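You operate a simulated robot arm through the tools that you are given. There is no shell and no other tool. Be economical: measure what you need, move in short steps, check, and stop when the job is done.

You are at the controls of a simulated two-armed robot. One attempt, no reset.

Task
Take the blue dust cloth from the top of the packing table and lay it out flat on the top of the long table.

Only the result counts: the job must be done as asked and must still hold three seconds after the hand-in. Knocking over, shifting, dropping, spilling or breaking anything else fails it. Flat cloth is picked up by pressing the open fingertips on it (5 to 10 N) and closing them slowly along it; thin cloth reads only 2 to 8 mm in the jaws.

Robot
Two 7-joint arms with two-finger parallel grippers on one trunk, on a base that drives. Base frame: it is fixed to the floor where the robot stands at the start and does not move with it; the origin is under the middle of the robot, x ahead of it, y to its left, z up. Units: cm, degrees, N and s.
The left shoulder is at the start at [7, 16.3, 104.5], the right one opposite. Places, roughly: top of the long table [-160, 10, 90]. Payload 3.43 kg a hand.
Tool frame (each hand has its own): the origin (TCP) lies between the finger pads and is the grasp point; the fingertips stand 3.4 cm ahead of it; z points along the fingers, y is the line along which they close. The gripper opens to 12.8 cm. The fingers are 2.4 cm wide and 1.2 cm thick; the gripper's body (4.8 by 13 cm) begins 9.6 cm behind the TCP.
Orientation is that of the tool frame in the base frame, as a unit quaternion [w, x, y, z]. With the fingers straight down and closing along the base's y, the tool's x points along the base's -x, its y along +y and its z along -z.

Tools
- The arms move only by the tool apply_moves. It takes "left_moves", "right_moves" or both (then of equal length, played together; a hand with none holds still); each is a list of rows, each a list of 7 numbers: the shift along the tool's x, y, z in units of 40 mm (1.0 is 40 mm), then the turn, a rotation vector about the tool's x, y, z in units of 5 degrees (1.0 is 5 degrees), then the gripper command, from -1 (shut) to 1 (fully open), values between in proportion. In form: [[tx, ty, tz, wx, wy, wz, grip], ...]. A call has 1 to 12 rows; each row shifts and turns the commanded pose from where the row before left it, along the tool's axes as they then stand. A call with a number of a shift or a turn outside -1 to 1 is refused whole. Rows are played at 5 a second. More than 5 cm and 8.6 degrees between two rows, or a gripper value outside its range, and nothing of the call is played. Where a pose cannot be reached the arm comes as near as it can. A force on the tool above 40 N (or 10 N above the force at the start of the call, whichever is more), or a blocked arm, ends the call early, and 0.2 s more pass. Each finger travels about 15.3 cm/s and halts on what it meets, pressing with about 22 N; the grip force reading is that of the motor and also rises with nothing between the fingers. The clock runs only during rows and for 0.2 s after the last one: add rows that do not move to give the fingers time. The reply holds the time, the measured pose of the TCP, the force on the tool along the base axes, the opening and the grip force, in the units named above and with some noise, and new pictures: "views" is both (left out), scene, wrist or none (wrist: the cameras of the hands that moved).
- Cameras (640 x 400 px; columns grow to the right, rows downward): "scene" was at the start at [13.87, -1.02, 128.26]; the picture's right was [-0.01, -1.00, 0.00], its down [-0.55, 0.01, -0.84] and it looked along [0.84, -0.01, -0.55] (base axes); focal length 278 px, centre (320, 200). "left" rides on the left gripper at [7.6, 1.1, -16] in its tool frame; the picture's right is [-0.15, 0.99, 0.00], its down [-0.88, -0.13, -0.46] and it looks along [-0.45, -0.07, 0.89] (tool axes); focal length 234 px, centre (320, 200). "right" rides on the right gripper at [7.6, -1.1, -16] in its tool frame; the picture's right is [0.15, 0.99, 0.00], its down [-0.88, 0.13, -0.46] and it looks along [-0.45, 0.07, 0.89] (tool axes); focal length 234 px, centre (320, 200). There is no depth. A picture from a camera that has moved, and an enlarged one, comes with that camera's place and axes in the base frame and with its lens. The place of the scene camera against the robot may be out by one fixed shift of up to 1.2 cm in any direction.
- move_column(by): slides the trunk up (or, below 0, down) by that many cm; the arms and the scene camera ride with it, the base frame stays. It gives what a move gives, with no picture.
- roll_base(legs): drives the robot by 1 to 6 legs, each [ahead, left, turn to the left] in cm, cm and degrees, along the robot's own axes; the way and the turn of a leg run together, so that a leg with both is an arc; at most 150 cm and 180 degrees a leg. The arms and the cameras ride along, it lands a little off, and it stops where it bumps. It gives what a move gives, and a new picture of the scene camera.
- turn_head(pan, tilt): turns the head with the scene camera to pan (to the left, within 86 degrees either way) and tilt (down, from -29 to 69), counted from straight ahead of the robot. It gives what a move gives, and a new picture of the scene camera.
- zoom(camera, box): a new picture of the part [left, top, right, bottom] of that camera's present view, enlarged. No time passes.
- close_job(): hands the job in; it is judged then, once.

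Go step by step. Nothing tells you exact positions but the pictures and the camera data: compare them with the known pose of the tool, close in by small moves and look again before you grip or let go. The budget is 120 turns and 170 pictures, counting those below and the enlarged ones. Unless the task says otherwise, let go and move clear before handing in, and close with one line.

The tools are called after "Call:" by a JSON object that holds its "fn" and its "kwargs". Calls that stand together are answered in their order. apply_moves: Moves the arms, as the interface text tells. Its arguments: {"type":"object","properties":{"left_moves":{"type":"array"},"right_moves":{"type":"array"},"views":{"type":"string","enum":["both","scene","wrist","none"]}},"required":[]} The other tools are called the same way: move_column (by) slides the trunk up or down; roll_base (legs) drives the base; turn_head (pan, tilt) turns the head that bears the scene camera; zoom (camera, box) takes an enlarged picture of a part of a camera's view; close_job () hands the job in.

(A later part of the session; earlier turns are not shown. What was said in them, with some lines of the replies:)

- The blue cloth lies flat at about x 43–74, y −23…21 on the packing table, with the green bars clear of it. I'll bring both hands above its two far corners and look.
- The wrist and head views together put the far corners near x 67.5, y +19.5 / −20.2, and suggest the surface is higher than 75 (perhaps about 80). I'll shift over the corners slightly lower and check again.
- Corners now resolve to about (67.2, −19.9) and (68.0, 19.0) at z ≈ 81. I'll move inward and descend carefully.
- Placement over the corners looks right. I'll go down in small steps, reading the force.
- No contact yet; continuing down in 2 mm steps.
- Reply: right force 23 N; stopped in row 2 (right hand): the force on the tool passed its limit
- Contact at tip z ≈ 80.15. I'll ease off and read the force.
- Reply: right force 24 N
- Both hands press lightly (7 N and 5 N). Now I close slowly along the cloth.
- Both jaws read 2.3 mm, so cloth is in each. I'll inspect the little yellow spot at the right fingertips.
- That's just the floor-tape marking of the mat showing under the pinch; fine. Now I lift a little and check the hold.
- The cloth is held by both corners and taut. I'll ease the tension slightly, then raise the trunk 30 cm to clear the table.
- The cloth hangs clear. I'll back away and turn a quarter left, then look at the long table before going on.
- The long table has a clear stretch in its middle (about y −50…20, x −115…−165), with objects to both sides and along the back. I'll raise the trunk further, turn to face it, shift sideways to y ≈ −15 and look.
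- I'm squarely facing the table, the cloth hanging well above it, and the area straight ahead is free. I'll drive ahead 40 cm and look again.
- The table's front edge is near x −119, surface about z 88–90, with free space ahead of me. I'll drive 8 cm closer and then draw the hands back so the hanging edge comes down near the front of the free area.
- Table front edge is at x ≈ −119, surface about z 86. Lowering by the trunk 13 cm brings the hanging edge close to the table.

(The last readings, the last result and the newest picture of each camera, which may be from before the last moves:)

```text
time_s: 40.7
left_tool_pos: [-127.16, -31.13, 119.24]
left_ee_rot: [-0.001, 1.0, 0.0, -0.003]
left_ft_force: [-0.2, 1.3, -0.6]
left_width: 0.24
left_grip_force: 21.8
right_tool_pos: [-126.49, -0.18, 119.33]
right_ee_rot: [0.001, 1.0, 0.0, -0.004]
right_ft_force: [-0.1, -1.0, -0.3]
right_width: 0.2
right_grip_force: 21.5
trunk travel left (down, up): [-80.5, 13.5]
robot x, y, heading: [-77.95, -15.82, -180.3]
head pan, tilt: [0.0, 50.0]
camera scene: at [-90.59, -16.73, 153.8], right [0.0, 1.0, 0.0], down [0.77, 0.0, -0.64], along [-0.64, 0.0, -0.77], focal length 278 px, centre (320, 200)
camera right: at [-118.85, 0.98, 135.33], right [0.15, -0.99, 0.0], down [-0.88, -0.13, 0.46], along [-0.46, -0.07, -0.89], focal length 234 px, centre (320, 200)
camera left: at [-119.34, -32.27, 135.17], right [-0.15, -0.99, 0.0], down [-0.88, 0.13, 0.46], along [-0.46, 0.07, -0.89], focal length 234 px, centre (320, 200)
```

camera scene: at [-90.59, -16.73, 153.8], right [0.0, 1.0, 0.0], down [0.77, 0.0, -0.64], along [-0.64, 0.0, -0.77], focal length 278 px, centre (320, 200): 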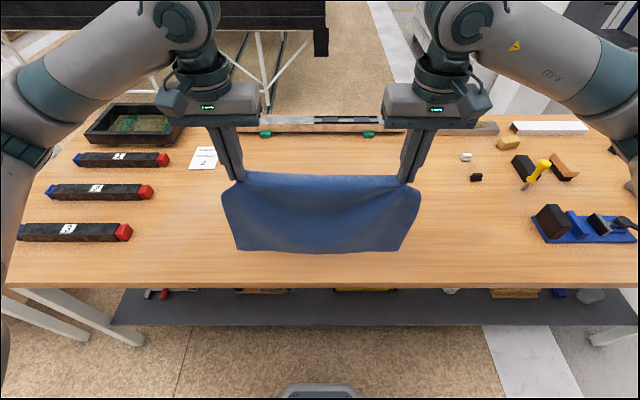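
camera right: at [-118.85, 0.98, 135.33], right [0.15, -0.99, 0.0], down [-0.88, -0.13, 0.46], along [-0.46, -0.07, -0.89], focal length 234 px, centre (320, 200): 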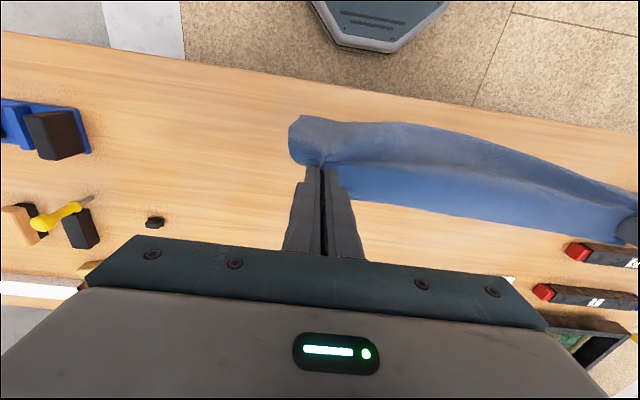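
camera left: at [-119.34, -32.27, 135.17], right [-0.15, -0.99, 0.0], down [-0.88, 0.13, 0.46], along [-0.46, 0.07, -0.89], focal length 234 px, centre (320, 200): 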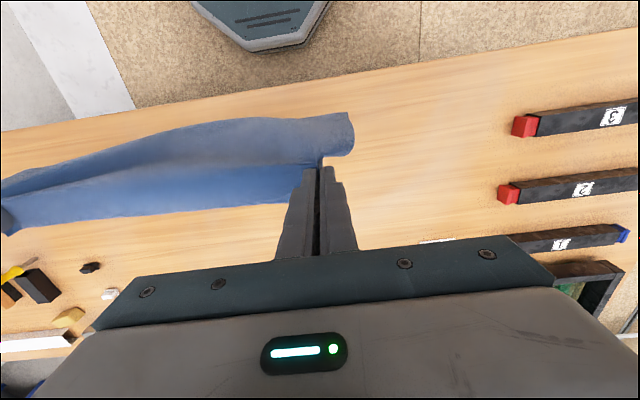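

The lower edge hangs about 2–3 cm above the table. I'll lower until it touches, then move forward and down at 45° to lay it out, pausing midway.

Call:
{"fn": "apply_moves", "kwargs": {"left_moves": [[0, 0, 0.4, 0, 0, 0, -1], [0, 0, 0.4, 0, 0, 0, -1], [-0.2, 0, 0.4, 0, 0, 0, -1], [-0.4, 0, 0.4, 0, 0, 0, -1], [-0.4, 0, 0.4, 0, 0, 0, -1], [-0.4, 0, 0.4, 0, 0, 0, -1], [-0.4, 0, 0.4, 0, 0, 0, -1], [0, 0, 0, 0, 0, 0, -1]], "right_moves": [[0, 0, 0.4, 0, 0, 0, -1], [0, 0, 0.4, 0, 0, 0, -1], [-0.2, 0, 0.4, 0, 0, 0, -1], [-0.4, 0, 0.4, 0, 0, 0, -1], [-0.4, 0, 0.4, 0, 0, 0, -1], [-0.4, 0, 0.4, 0, 0, 0, -1], [-0.4, 0, 0.4, 0, 0, 0, -1], [0, 0, 0, 0, 0, 0, -1]], "views": "both"}}

```text
time_s: 42.5
left_tool_pos: [-134.23, -31.11, 108.11]
left_ee_rot: [-0.001, 1.0, 0.001, -0.003]
left_ft_force: [0.4, 1.4, -1.1]
left_width: 0.24
left_grip_force: 21.3
right_tool_pos: [-133.7, -0.05, 108.08]
right_ee_rot: [0.001, 1.0, -0.001, -0.003]
right_ft_force: [-0.1, -0.7, 0.7]
right_width: 0.22
right_grip_force: 21.8
trunk travel left (down, up): [-80.5, 13.5]
robot x, y, heading: [-77.61, -16.14, -179.9]
head pan, tilt: [0.0, 50.0]
camera scene: at [-90.49, -16.74, 153.81], right [0.0, 1.0, 0.0], down [0.77, 0.0, -0.64], along [-0.64, 0.0, -0.77], focal length 278 px, centre (320, 200)
camera right: at [-126.11, 1.01, 124.22], right [0.15, -0.99, 0.0], down [-0.88, -0.13, 0.46], along [-0.46, -0.07, -0.89], focal length 234 px, centre (320, 200)
camera left: at [-126.51, -32.25, 124.02], right [-0.15, -0.99, 0.0], down [-0.88, 0.13, 0.46], along [-0.46, 0.07, -0.89], focal length 234 px, centre (320, 200)
```

scene: 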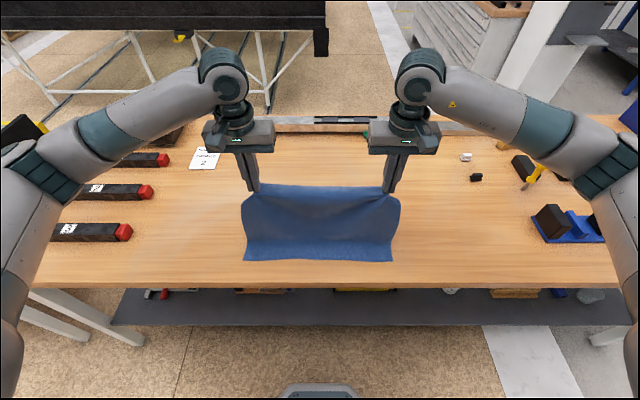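
right: 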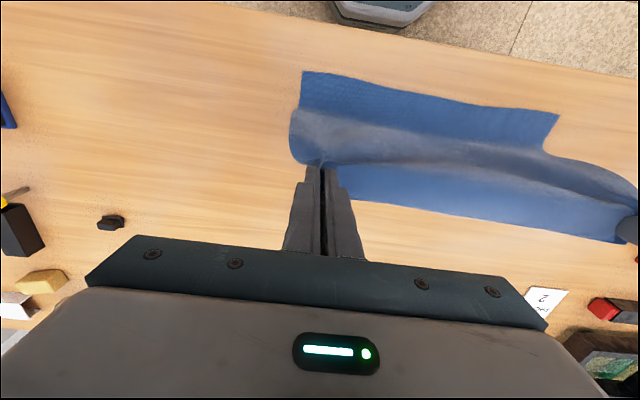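
left: 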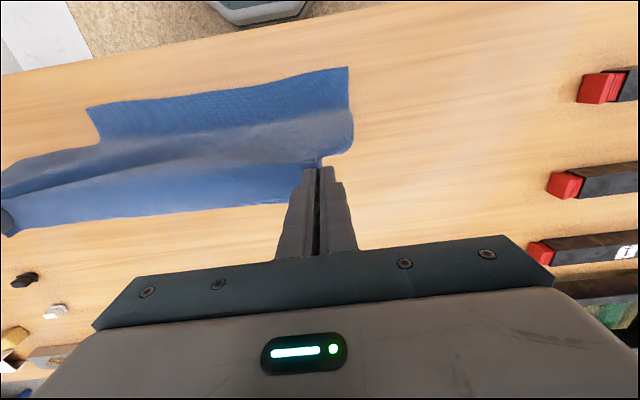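

It's laying out nicely with the free edge at x ≈ −126. Continuing forward and down.

Call:
{"fn": "apply_moves", "kwargs": {"left_moves": [[-0.45, 0, 0.43, 0, 0, 0, -1], [-0.45, 0, 0.43, 0, 0, 0, -1], [-0.45, 0, 0.43, 0, 0, 0, -1], [-0.45, 0, 0.43, 0, 0, 0, -1], [-0.45, 0, 0.43, 0, 0, 0, -1], [-0.45, 0, 0.43, 0, 0, 0, -1], [-0.45, 0, 0.43, 0, 0, 0, -1], [-0.45, 0, 0.43, 0, 0, 0, -1], [-0.45, 0, 0.4, 0, 0, 0, -1], [0, 0, 0, 0, 0, 0, -1]], "right_moves": [[-0.45, 0, 0.43, 0, 0, 0, -1], [-0.45, 0, 0.43, 0, 0, 0, -1], [-0.45, 0, 0.43, 0, 0, 0, -1], [-0.45, 0, 0.43, 0, 0, 0, -1], [-0.45, 0, 0.43, 0, 0, 0, -1], [-0.45, 0, 0.43, 0, 0, 0, -1], [-0.45, 0, 0.43, 0, 0, 0, -1], [-0.45, 0, 0.43, 0, 0, 0, -1], [-0.45, 0, 0.4, 0, 0, 0, -1], [0, 0, 0, 0, 0, 0, -1]], "views": "both"}}

```text
time_s: 44.7
left_tool_pos: [-150.59, -31.08, 92.81]
left_ee_rot: [-0.001, 1.0, 0.0, -0.003]
left_ft_force: [0.3, 1.2, -0.7]
left_width: 0.22
left_grip_force: 21.7
right_tool_pos: [-149.91, -0.06, 92.85]
right_ee_rot: [0.001, 1.0, 0.0, -0.004]
right_ft_force: [0.3, -1.7, 0.4]
right_width: 0.17
right_grip_force: 21.6
trunk travel left (down, up): [-80.5, 13.5]
robot x, y, heading: [-77.9, -15.41, -180.0]
head pan, tilt: [0.0, 50.0]
camera scene: at [-90.48, -16.73, 153.81], right [0.0, 1.0, 0.0], down [0.77, 0.0, -0.64], along [-0.64, 0.0, -0.77], focal length 278 px, centre (320, 200)
camera right: at [-142.22, 1.08, 108.81], right [0.15, -0.99, 0.0], down [-0.88, -0.13, 0.46], along [-0.46, -0.07, -0.89], focal length 234 px, centre (320, 200)
camera left: at [-142.76, -32.15, 108.73], right [-0.15, -0.99, 0.0], down [-0.88, 0.13, 0.46], along [-0.46, 0.07, -0.89], focal length 234 px, centre (320, 200)
```

scene: 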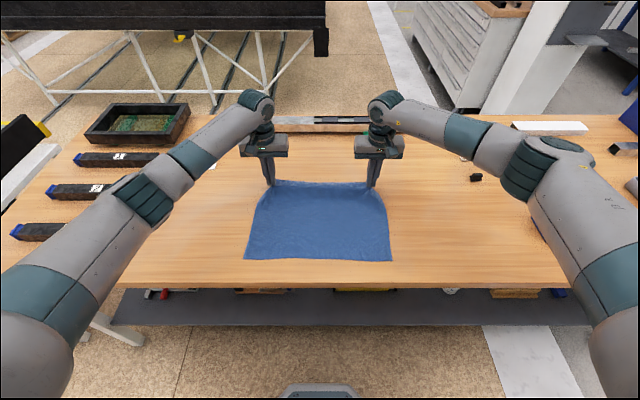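
right: 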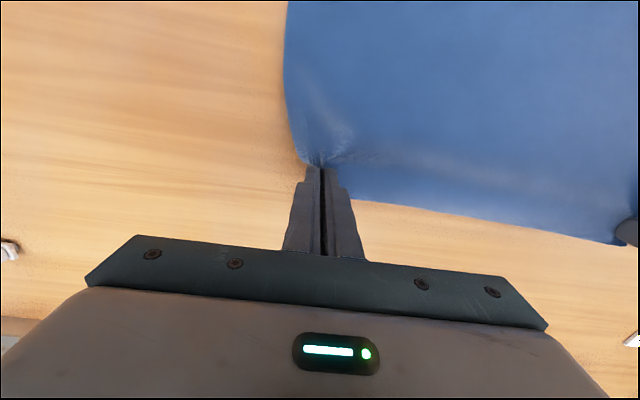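
left: 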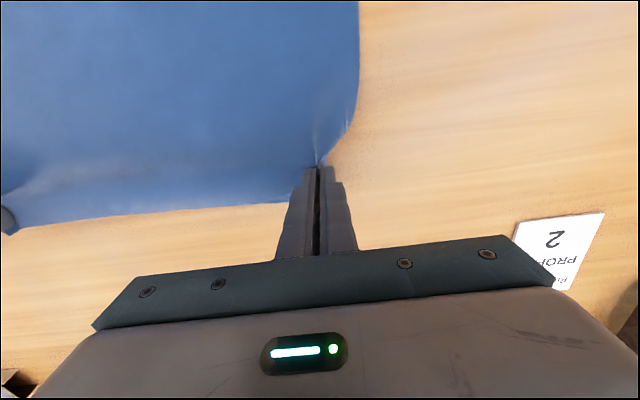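

Nearly down; now small steps until light contact.

Call:
{"fn": "apply_moves", "kwargs": {"left_moves": [[-0.2, 0, 0.25, 0, 0, 0, -1], [-0.2, 0, 0.2, 0, 0, 0, -1], [0, 0, 0.1, 0, 0, 0, -1], [0, 0, 0, 0, 0, 0, -1]], "right_moves": [[-0.2, 0, 0.25, 0, 0, 0, -1], [-0.2, 0, 0.2, 0, 0, 0, -1], [0, 0, 0.1, 0, 0, 0, -1], [0, 0, 0, 0, 0, 0, -1]], "views": "none"}}

Call:
{"fn": "apply_moves", "kwargs": {"left_moves": [[-0.05, 0, 0.07, 0, 0, 0, -1], [0, 0, 0, 0, 0, 0, -1]], "right_moves": [[-0.05, 0, 0.07, 0, 0, 0, -1], [0, 0, 0, 0, 0, 0, -1]], "views": "both"}}

```text
time_s: 45.7
left_tool_pos: [-152.19, -31.05, 90.54]
left_ee_rot: [-0.001, 1.0, 0.0, -0.002]
left_ft_force: [-0.4, 1.4, 0.0]
left_width: 0.21
left_grip_force: 21.3
right_tool_pos: [-151.68, 0.02, 90.62]
right_ee_rot: [0.001, 1.0, -0.002, -0.004]
right_ft_force: [-0.1, -1.4, -0.3]
right_width: 0.22
right_grip_force: 21.8
trunk travel left (down, up): [-80.5, 13.5]
robot x, y, heading: [-77.57, -15.84, -180.2]
head pan, tilt: [0.0, 50.0]
```

```text
time_s: 46.3
left_tool_pos: [-152.44, -31.18, 90.23]
left_ee_rot: [-0.001, 1.0, 0.001, -0.004]
left_ft_force: [0.2, 1.2, 0.3]
left_width: 0.23
left_grip_force: 21.9
right_tool_pos: [-151.88, -0.09, 90.28]
right_ee_rot: [0.001, 1.0, 0.0, -0.003]
right_ft_force: [-0.5, -1.4, -0.2]
right_width: 0.22
right_grip_force: 22.1
trunk travel left (down, up): [-80.5, 13.5]
robot x, y, heading: [-77.72, -15.76, -179.9]
head pan, tilt: [0.0, 50.0]
camera scene: at [-90.57, -16.73, 153.81], right [0.0, 1.0, 0.0], down [0.77, 0.0, -0.64], along [-0.64, 0.0, -0.77], focal length 278 px, centre (320, 200)
camera right: at [-144.27, 1.0, 106.38], right [0.15, -0.99, 0.0], down [-0.88, -0.13, 0.46], along [-0.46, -0.07, -0.89], focal length 234 px, centre (320, 200)
camera left: at [-144.68, -32.29, 106.25], right [-0.15, -0.99, 0.0], down [-0.88, 0.13, 0.46], along [-0.46, 0.07, -0.89], focal length 234 px, centre (320, 200)
```

scene: 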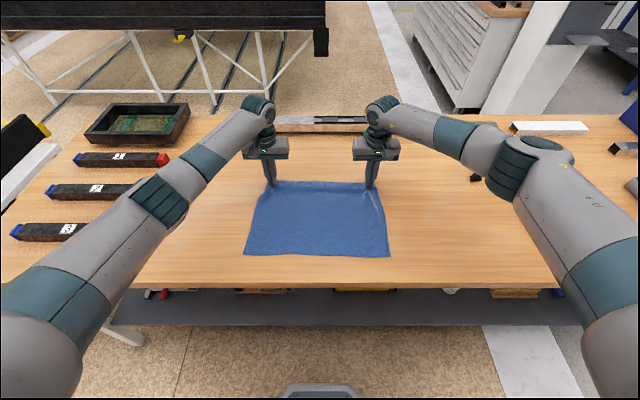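
right: 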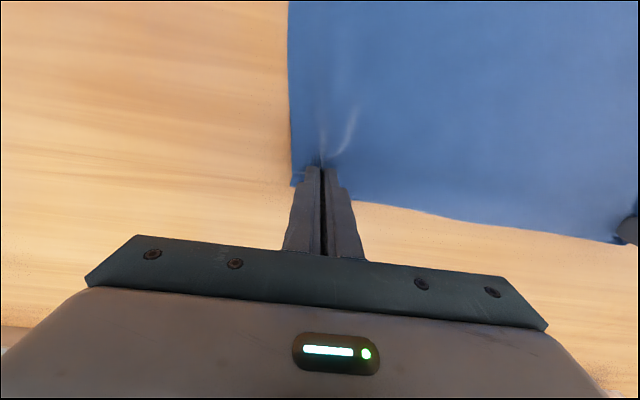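
left: 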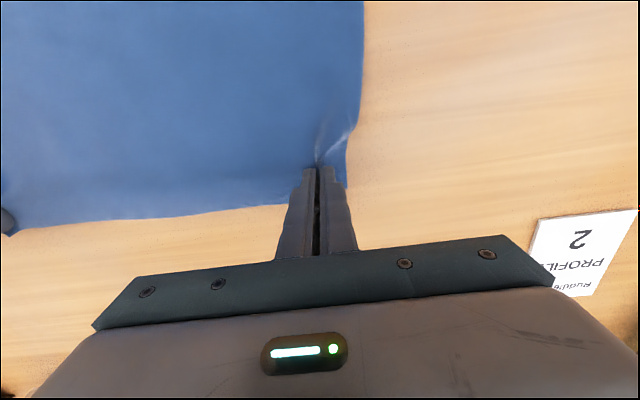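

Call:
{"fn": "apply_moves", "kwargs": {"left_moves": [[0, 0, 0.07, 0, 0, 0, -1], [0, 0, 0, 0, 0, 0, -1]], "right_moves": [[0, 0, 0.07, 0, 0, 0, -1], [0, 0, 0, 0, 0, 0, -1]], "views": "none"}}

Call:
{"fn": "apply_moves", "kwargs": {"left_moves": [[0, 0, 0.06, 0, 0, 0, -1], [0, 0, 0, 0, 0, 0, -1]], "right_moves": [[0, 0, 0.06, 0, 0, 0, -1], [0, 0, 0, 0, 0, 0, -1]], "views": "none"}}

```text
time_s: 46.9
left_tool_pos: [-152.54, -31.09, 90.14]
left_ee_rot: [-0.001, 1.0, 0.001, -0.003]
left_ft_force: [-0.1, 1.3, 0.0]
left_width: 0.22
left_grip_force: 22.1
right_tool_pos: [-151.83, -0.14, 90.23]
right_ee_rot: [0.0, 1.0, -0.001, -0.004]
right_ft_force: [-0.1, -2.2, 0.2]
right_width: 0.22
right_grip_force: 21.8
trunk travel left (down, up): [-80.5, 13.5]
robot x, y, heading: [-77.85, -15.56, -180.0]
head pan, tilt: [0.0, 50.0]
```

```text
time_s: 47.5
left_tool_pos: [-152.44, -31.18, 89.8]
left_ee_rot: [-0.001, 1.0, 0.0, -0.002]
left_ft_force: [0.7, 1.3, -0.3]
left_width: 0.24
left_grip_force: 21.4
right_tool_pos: [-151.89, -0.08, 89.99]
right_ee_rot: [0.001, 1.0, -0.001, -0.003]
right_ft_force: [0.0, -0.2, -1.3]
right_width: 0.22
right_grip_force: 22.6
trunk travel left (down, up): [-80.5, 13.5]
robot x, y, heading: [-77.83, -15.87, -179.8]
head pan, tilt: [0.0, 50.0]
```

Call:
{"fn": "apply_moves", "kwargs": {"left_moves": [[0, 0, 0.07, 0, 0, 0, -1], [0, 0, 0, 0, 0, 0, -1]], "right_moves": [[0, 0, 0.09, 0, 0, 0, -1], [0, 0, 0, 0, 0, 0, -1]], "views": "none"}}

Call:
{"fn": "apply_moves", "kwargs": {"left_moves": [[0, 0, 0.06, 0, 0, 0, -1], [0, 0, 0, 0, 0, 0, -1]], "right_moves": [[0, 0, 0.06, 0, 0, 0, -1], [0, 0, 0, 0, 0, 0, -1]], "views": "none"}}

```text
time_s: 48.1
left_tool_pos: [-152.43, -31.11, 89.58]
left_ee_rot: [-0.002, 1.0, 0.0, -0.003]
left_ft_force: [-0.5, 1.4, 1.7]
left_width: 0.24
left_grip_force: 22.0
right_tool_pos: [-151.98, -0.16, 89.63]
right_ee_rot: [0.0, 1.0, -0.001, -0.003]
right_ft_force: [-0.2, -1.1, 1.1]
right_width: 0.22
right_grip_force: 21.6
trunk travel left (down, up): [-80.5, 13.5]
robot x, y, heading: [-77.76, -15.96, -179.7]
head pan, tilt: [0.0, 50.0]
```

```text
time_s: 48.7
left_tool_pos: [-152.38, -31.23, 89.48]
left_ee_rot: [0.0, 1.0, 0.0, -0.005]
left_ft_force: [-2.3, 2.0, 9.8]
left_width: 0.23
left_grip_force: 22.0
right_tool_pos: [-151.83, -0.2, 89.54]
right_ee_rot: [0.0, 1.0, 0.0, -0.005]
right_ft_force: [-1.7, -1.2, 9.7]
right_width: 0.22
right_grip_force: 21.6
trunk travel left (down, up): [-80.5, 13.5]
robot x, y, heading: [-78.02, -16.05, -179.6]
head pan, tilt: [0.0, 50.0]
```

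Light contact with both (≈10 N). Now I open slowly while pressing lightly, so the fingertips spread the pinches back out.

Call:
{"fn": "apply_moves", "kwargs": {"left_moves": [[0, 0, -0.015, 0, 0, 0, -0.96], [0, 0, 0, 0, 0, 0, -0.9], [0, 0, 0, 0, 0, 0, -0.83], [0, 0, 0, 0, 0, 0, -0.76], [0, 0, 0, 0, 0, 0, -0.69], [0, 0, 0, 0, 0, 0, -0.62], [0, 0, 0, 0, 0, 0, -0.55], [0, 0, 0, 0, 0, 0, -0.48], [0, 0, 0, 0, 0, 0, -0.41], [0, 0, 0, 0, 0, 0, -0.35], [0, 0, 0, 0, 0, 0, -0.35]], "right_moves": [[0, 0, -0.015, 0, 0, 0, -0.96], [0, 0, 0, 0, 0, 0, -0.9], [0, 0, 0, 0, 0, 0, -0.83], [0, 0, 0, 0, 0, 0, -0.76], [0, 0, 0, 0, 0, 0, -0.69], [0, 0, 0, 0, 0, 0, -0.62], [0, 0, 0, 0, 0, 0, -0.55], [0, 0, 0, 0, 0, 0, -0.48], [0, 0, 0, 0, 0, 0, -0.41], [0, 0, 0, 0, 0, 0, -0.35], [0, 0, 0, 0, 0, 0, -0.35]], "views": "both"}}

```text
time_s: 51.1
left_tool_pos: [-152.2, -31.19, 89.6]
left_ee_rot: [-0.001, 1.0, 0.0, -0.004]
left_ft_force: [0.9, 3.3, 12.4]
left_width: 3.75
left_grip_force: 0.1
right_tool_pos: [-151.55, -0.11, 89.58]
right_ee_rot: [0.0, 1.0, -0.002, -0.005]
right_ft_force: [-0.3, -2.2, 8.2]
right_width: 3.88
right_grip_force: 0.1
trunk travel left (down, up): [-80.5, 13.5]
robot x, y, heading: [-77.76, -16.04, -179.8]
head pan, tilt: [0.0, 50.0]
camera scene: at [-90.26, -16.7, 153.84], right [0.0, 1.0, 0.0], down [0.76, 0.0, -0.64], along [-0.64, 0.0, -0.76], focal length 278 px, centre (320, 200)
camera right: at [-144.08, 0.99, 105.55], right [0.15, -0.99, 0.0], down [-0.88, -0.13, 0.46], along [-0.46, -0.07, -0.89], focal length 234 px, centre (320, 200)
camera left: at [-144.46, -32.27, 105.43], right [-0.15, -0.99, 0.0], down [-0.88, 0.13, 0.46], along [-0.46, 0.07, -0.89], focal length 234 px, centre (320, 200)
```

scene: 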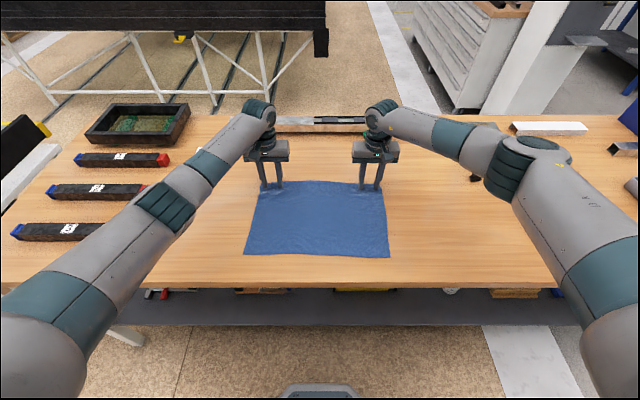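
right: 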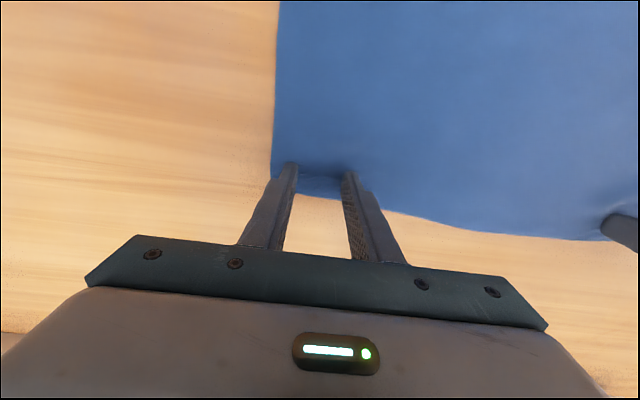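
left: 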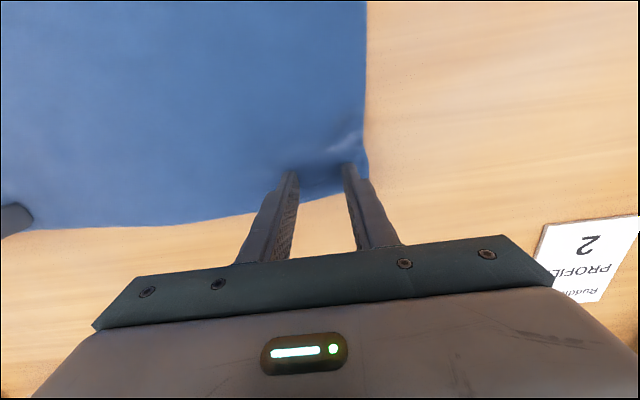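

The pinches are spread out and the cloth looks flat. I'll lift the hands straight up and inspect.

Call:
{"fn": "apply_moves", "kwargs": {"left_moves": [[0, 0, -0.1, 0, 0, 0, -0.35], [0, 0, -0.3, 0, 0, 0, -0.35], [0, 0, -0.7, 0, 0, 0, -0.35], [0, 0, -0.7, 0, 0, 0, -0.35], [0, 0, -0.7, 0, 0, 0, -0.35], [0, 0, -0.7, 0, 0, 0, -0.35], [0, 0, 0, 0, 0, 0, -0.35]], "right_moves": [[0, 0, -0.1, 0, 0, 0, -0.35], [0, 0, -0.3, 0, 0, 0, -0.35], [0, 0, -0.7, 0, 0, 0, -0.35], [0, 0, -0.7, 0, 0, 0, -0.35], [0, 0, -0.7, 0, 0, 0, -0.35], [0, 0, -0.7, 0, 0, 0, -0.35], [0, 0, 0, 0, 0, 0, -0.35]], "views": "both"}}

Call:
{"fn": "zoom", "kwargs": {"camera": "scene", "box": [220, 160, 420, 285]}}

```text
time_s: 52.7
left_tool_pos: [-152.59, -31.18, 102.15]
left_ee_rot: [-0.001, 1.0, 0.0, -0.002]
left_ft_force: [0.8, -0.1, -0.5]
left_width: 4.15
left_grip_force: 0.1
right_tool_pos: [-151.87, -0.01, 102.15]
right_ee_rot: [0.001, 1.0, -0.001, -0.002]
right_ft_force: [0.2, -0.2, -1.0]
right_width: 4.18
right_grip_force: 0.0
trunk travel left (down, up): [-80.5, 13.5]
robot x, y, heading: [-77.9, -15.37, -180.1]
head pan, tilt: [0.0, 50.0]
camera scene: at [-90.65, -16.74, 153.8], right [0.0, 1.0, 0.0], down [0.77, 0.0, -0.64], along [-0.64, 0.0, -0.77], focal length 278 px, centre (320, 200)
camera right: at [-144.23, 1.09, 118.11], right [0.15, -0.99, 0.0], down [-0.88, -0.13, 0.46], along [-0.46, -0.07, -0.89], focal length 234 px, centre (320, 200)
camera left: at [-144.9, -32.31, 118.11], right [-0.15, -0.99, 0.0], down [-0.88, 0.13, 0.46], along [-0.46, 0.07, -0.89], focal length 234 px, centre (320, 200)
```

scene: 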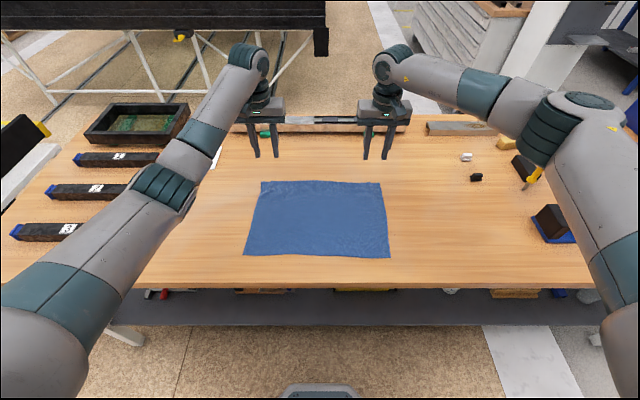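
right: 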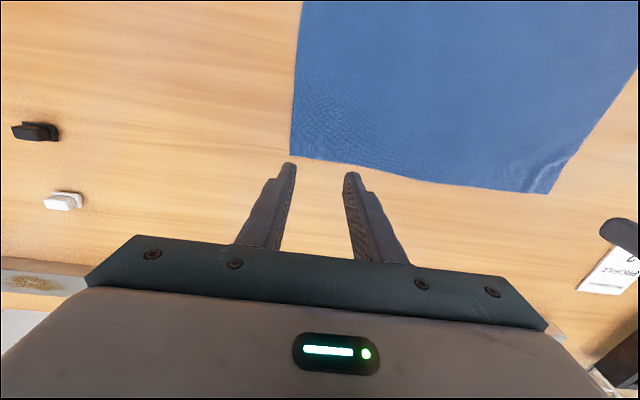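
left: 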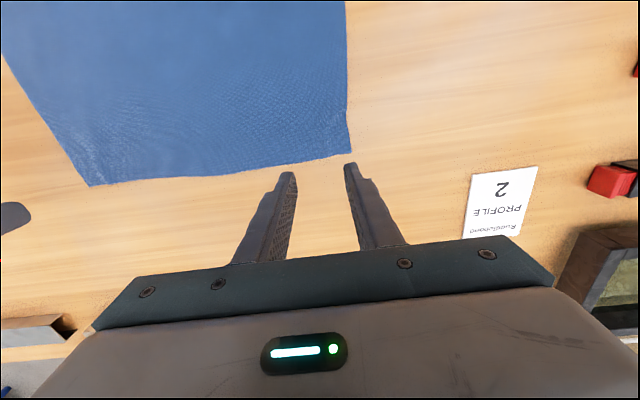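

```text
3.20 times, centred on (320, 222) of scene
camera zoom: at [-90.65, -16.74, 153.8], right [0.0, 1.0, 0.0], down [0.77, 0.0, -0.64], along [-0.64, 0.0, -0.77], focal length 888 px, centre (320, 128)
```

zoom: 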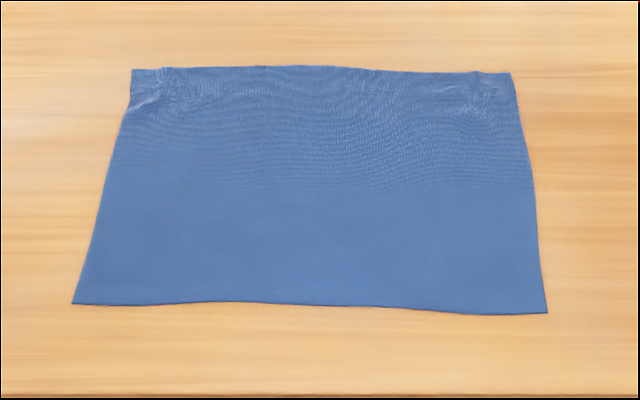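

The cloth lies fully spread, about 40 × 28 cm, on the long table. Nothing around it has been touched and both hands are well clear, so I'm handing in.

Call:
{"fn": "close_job", "kwargs": {}}

```text
The job is handed in.
```

I moved the blue dust cloth from the packing table and laid it out flat on a clear part of the long table. Both hands have let go and are clear, and the last pictures show nothing else disturbed. Only very slight puckers remain at the two far corners, where it was gripped.
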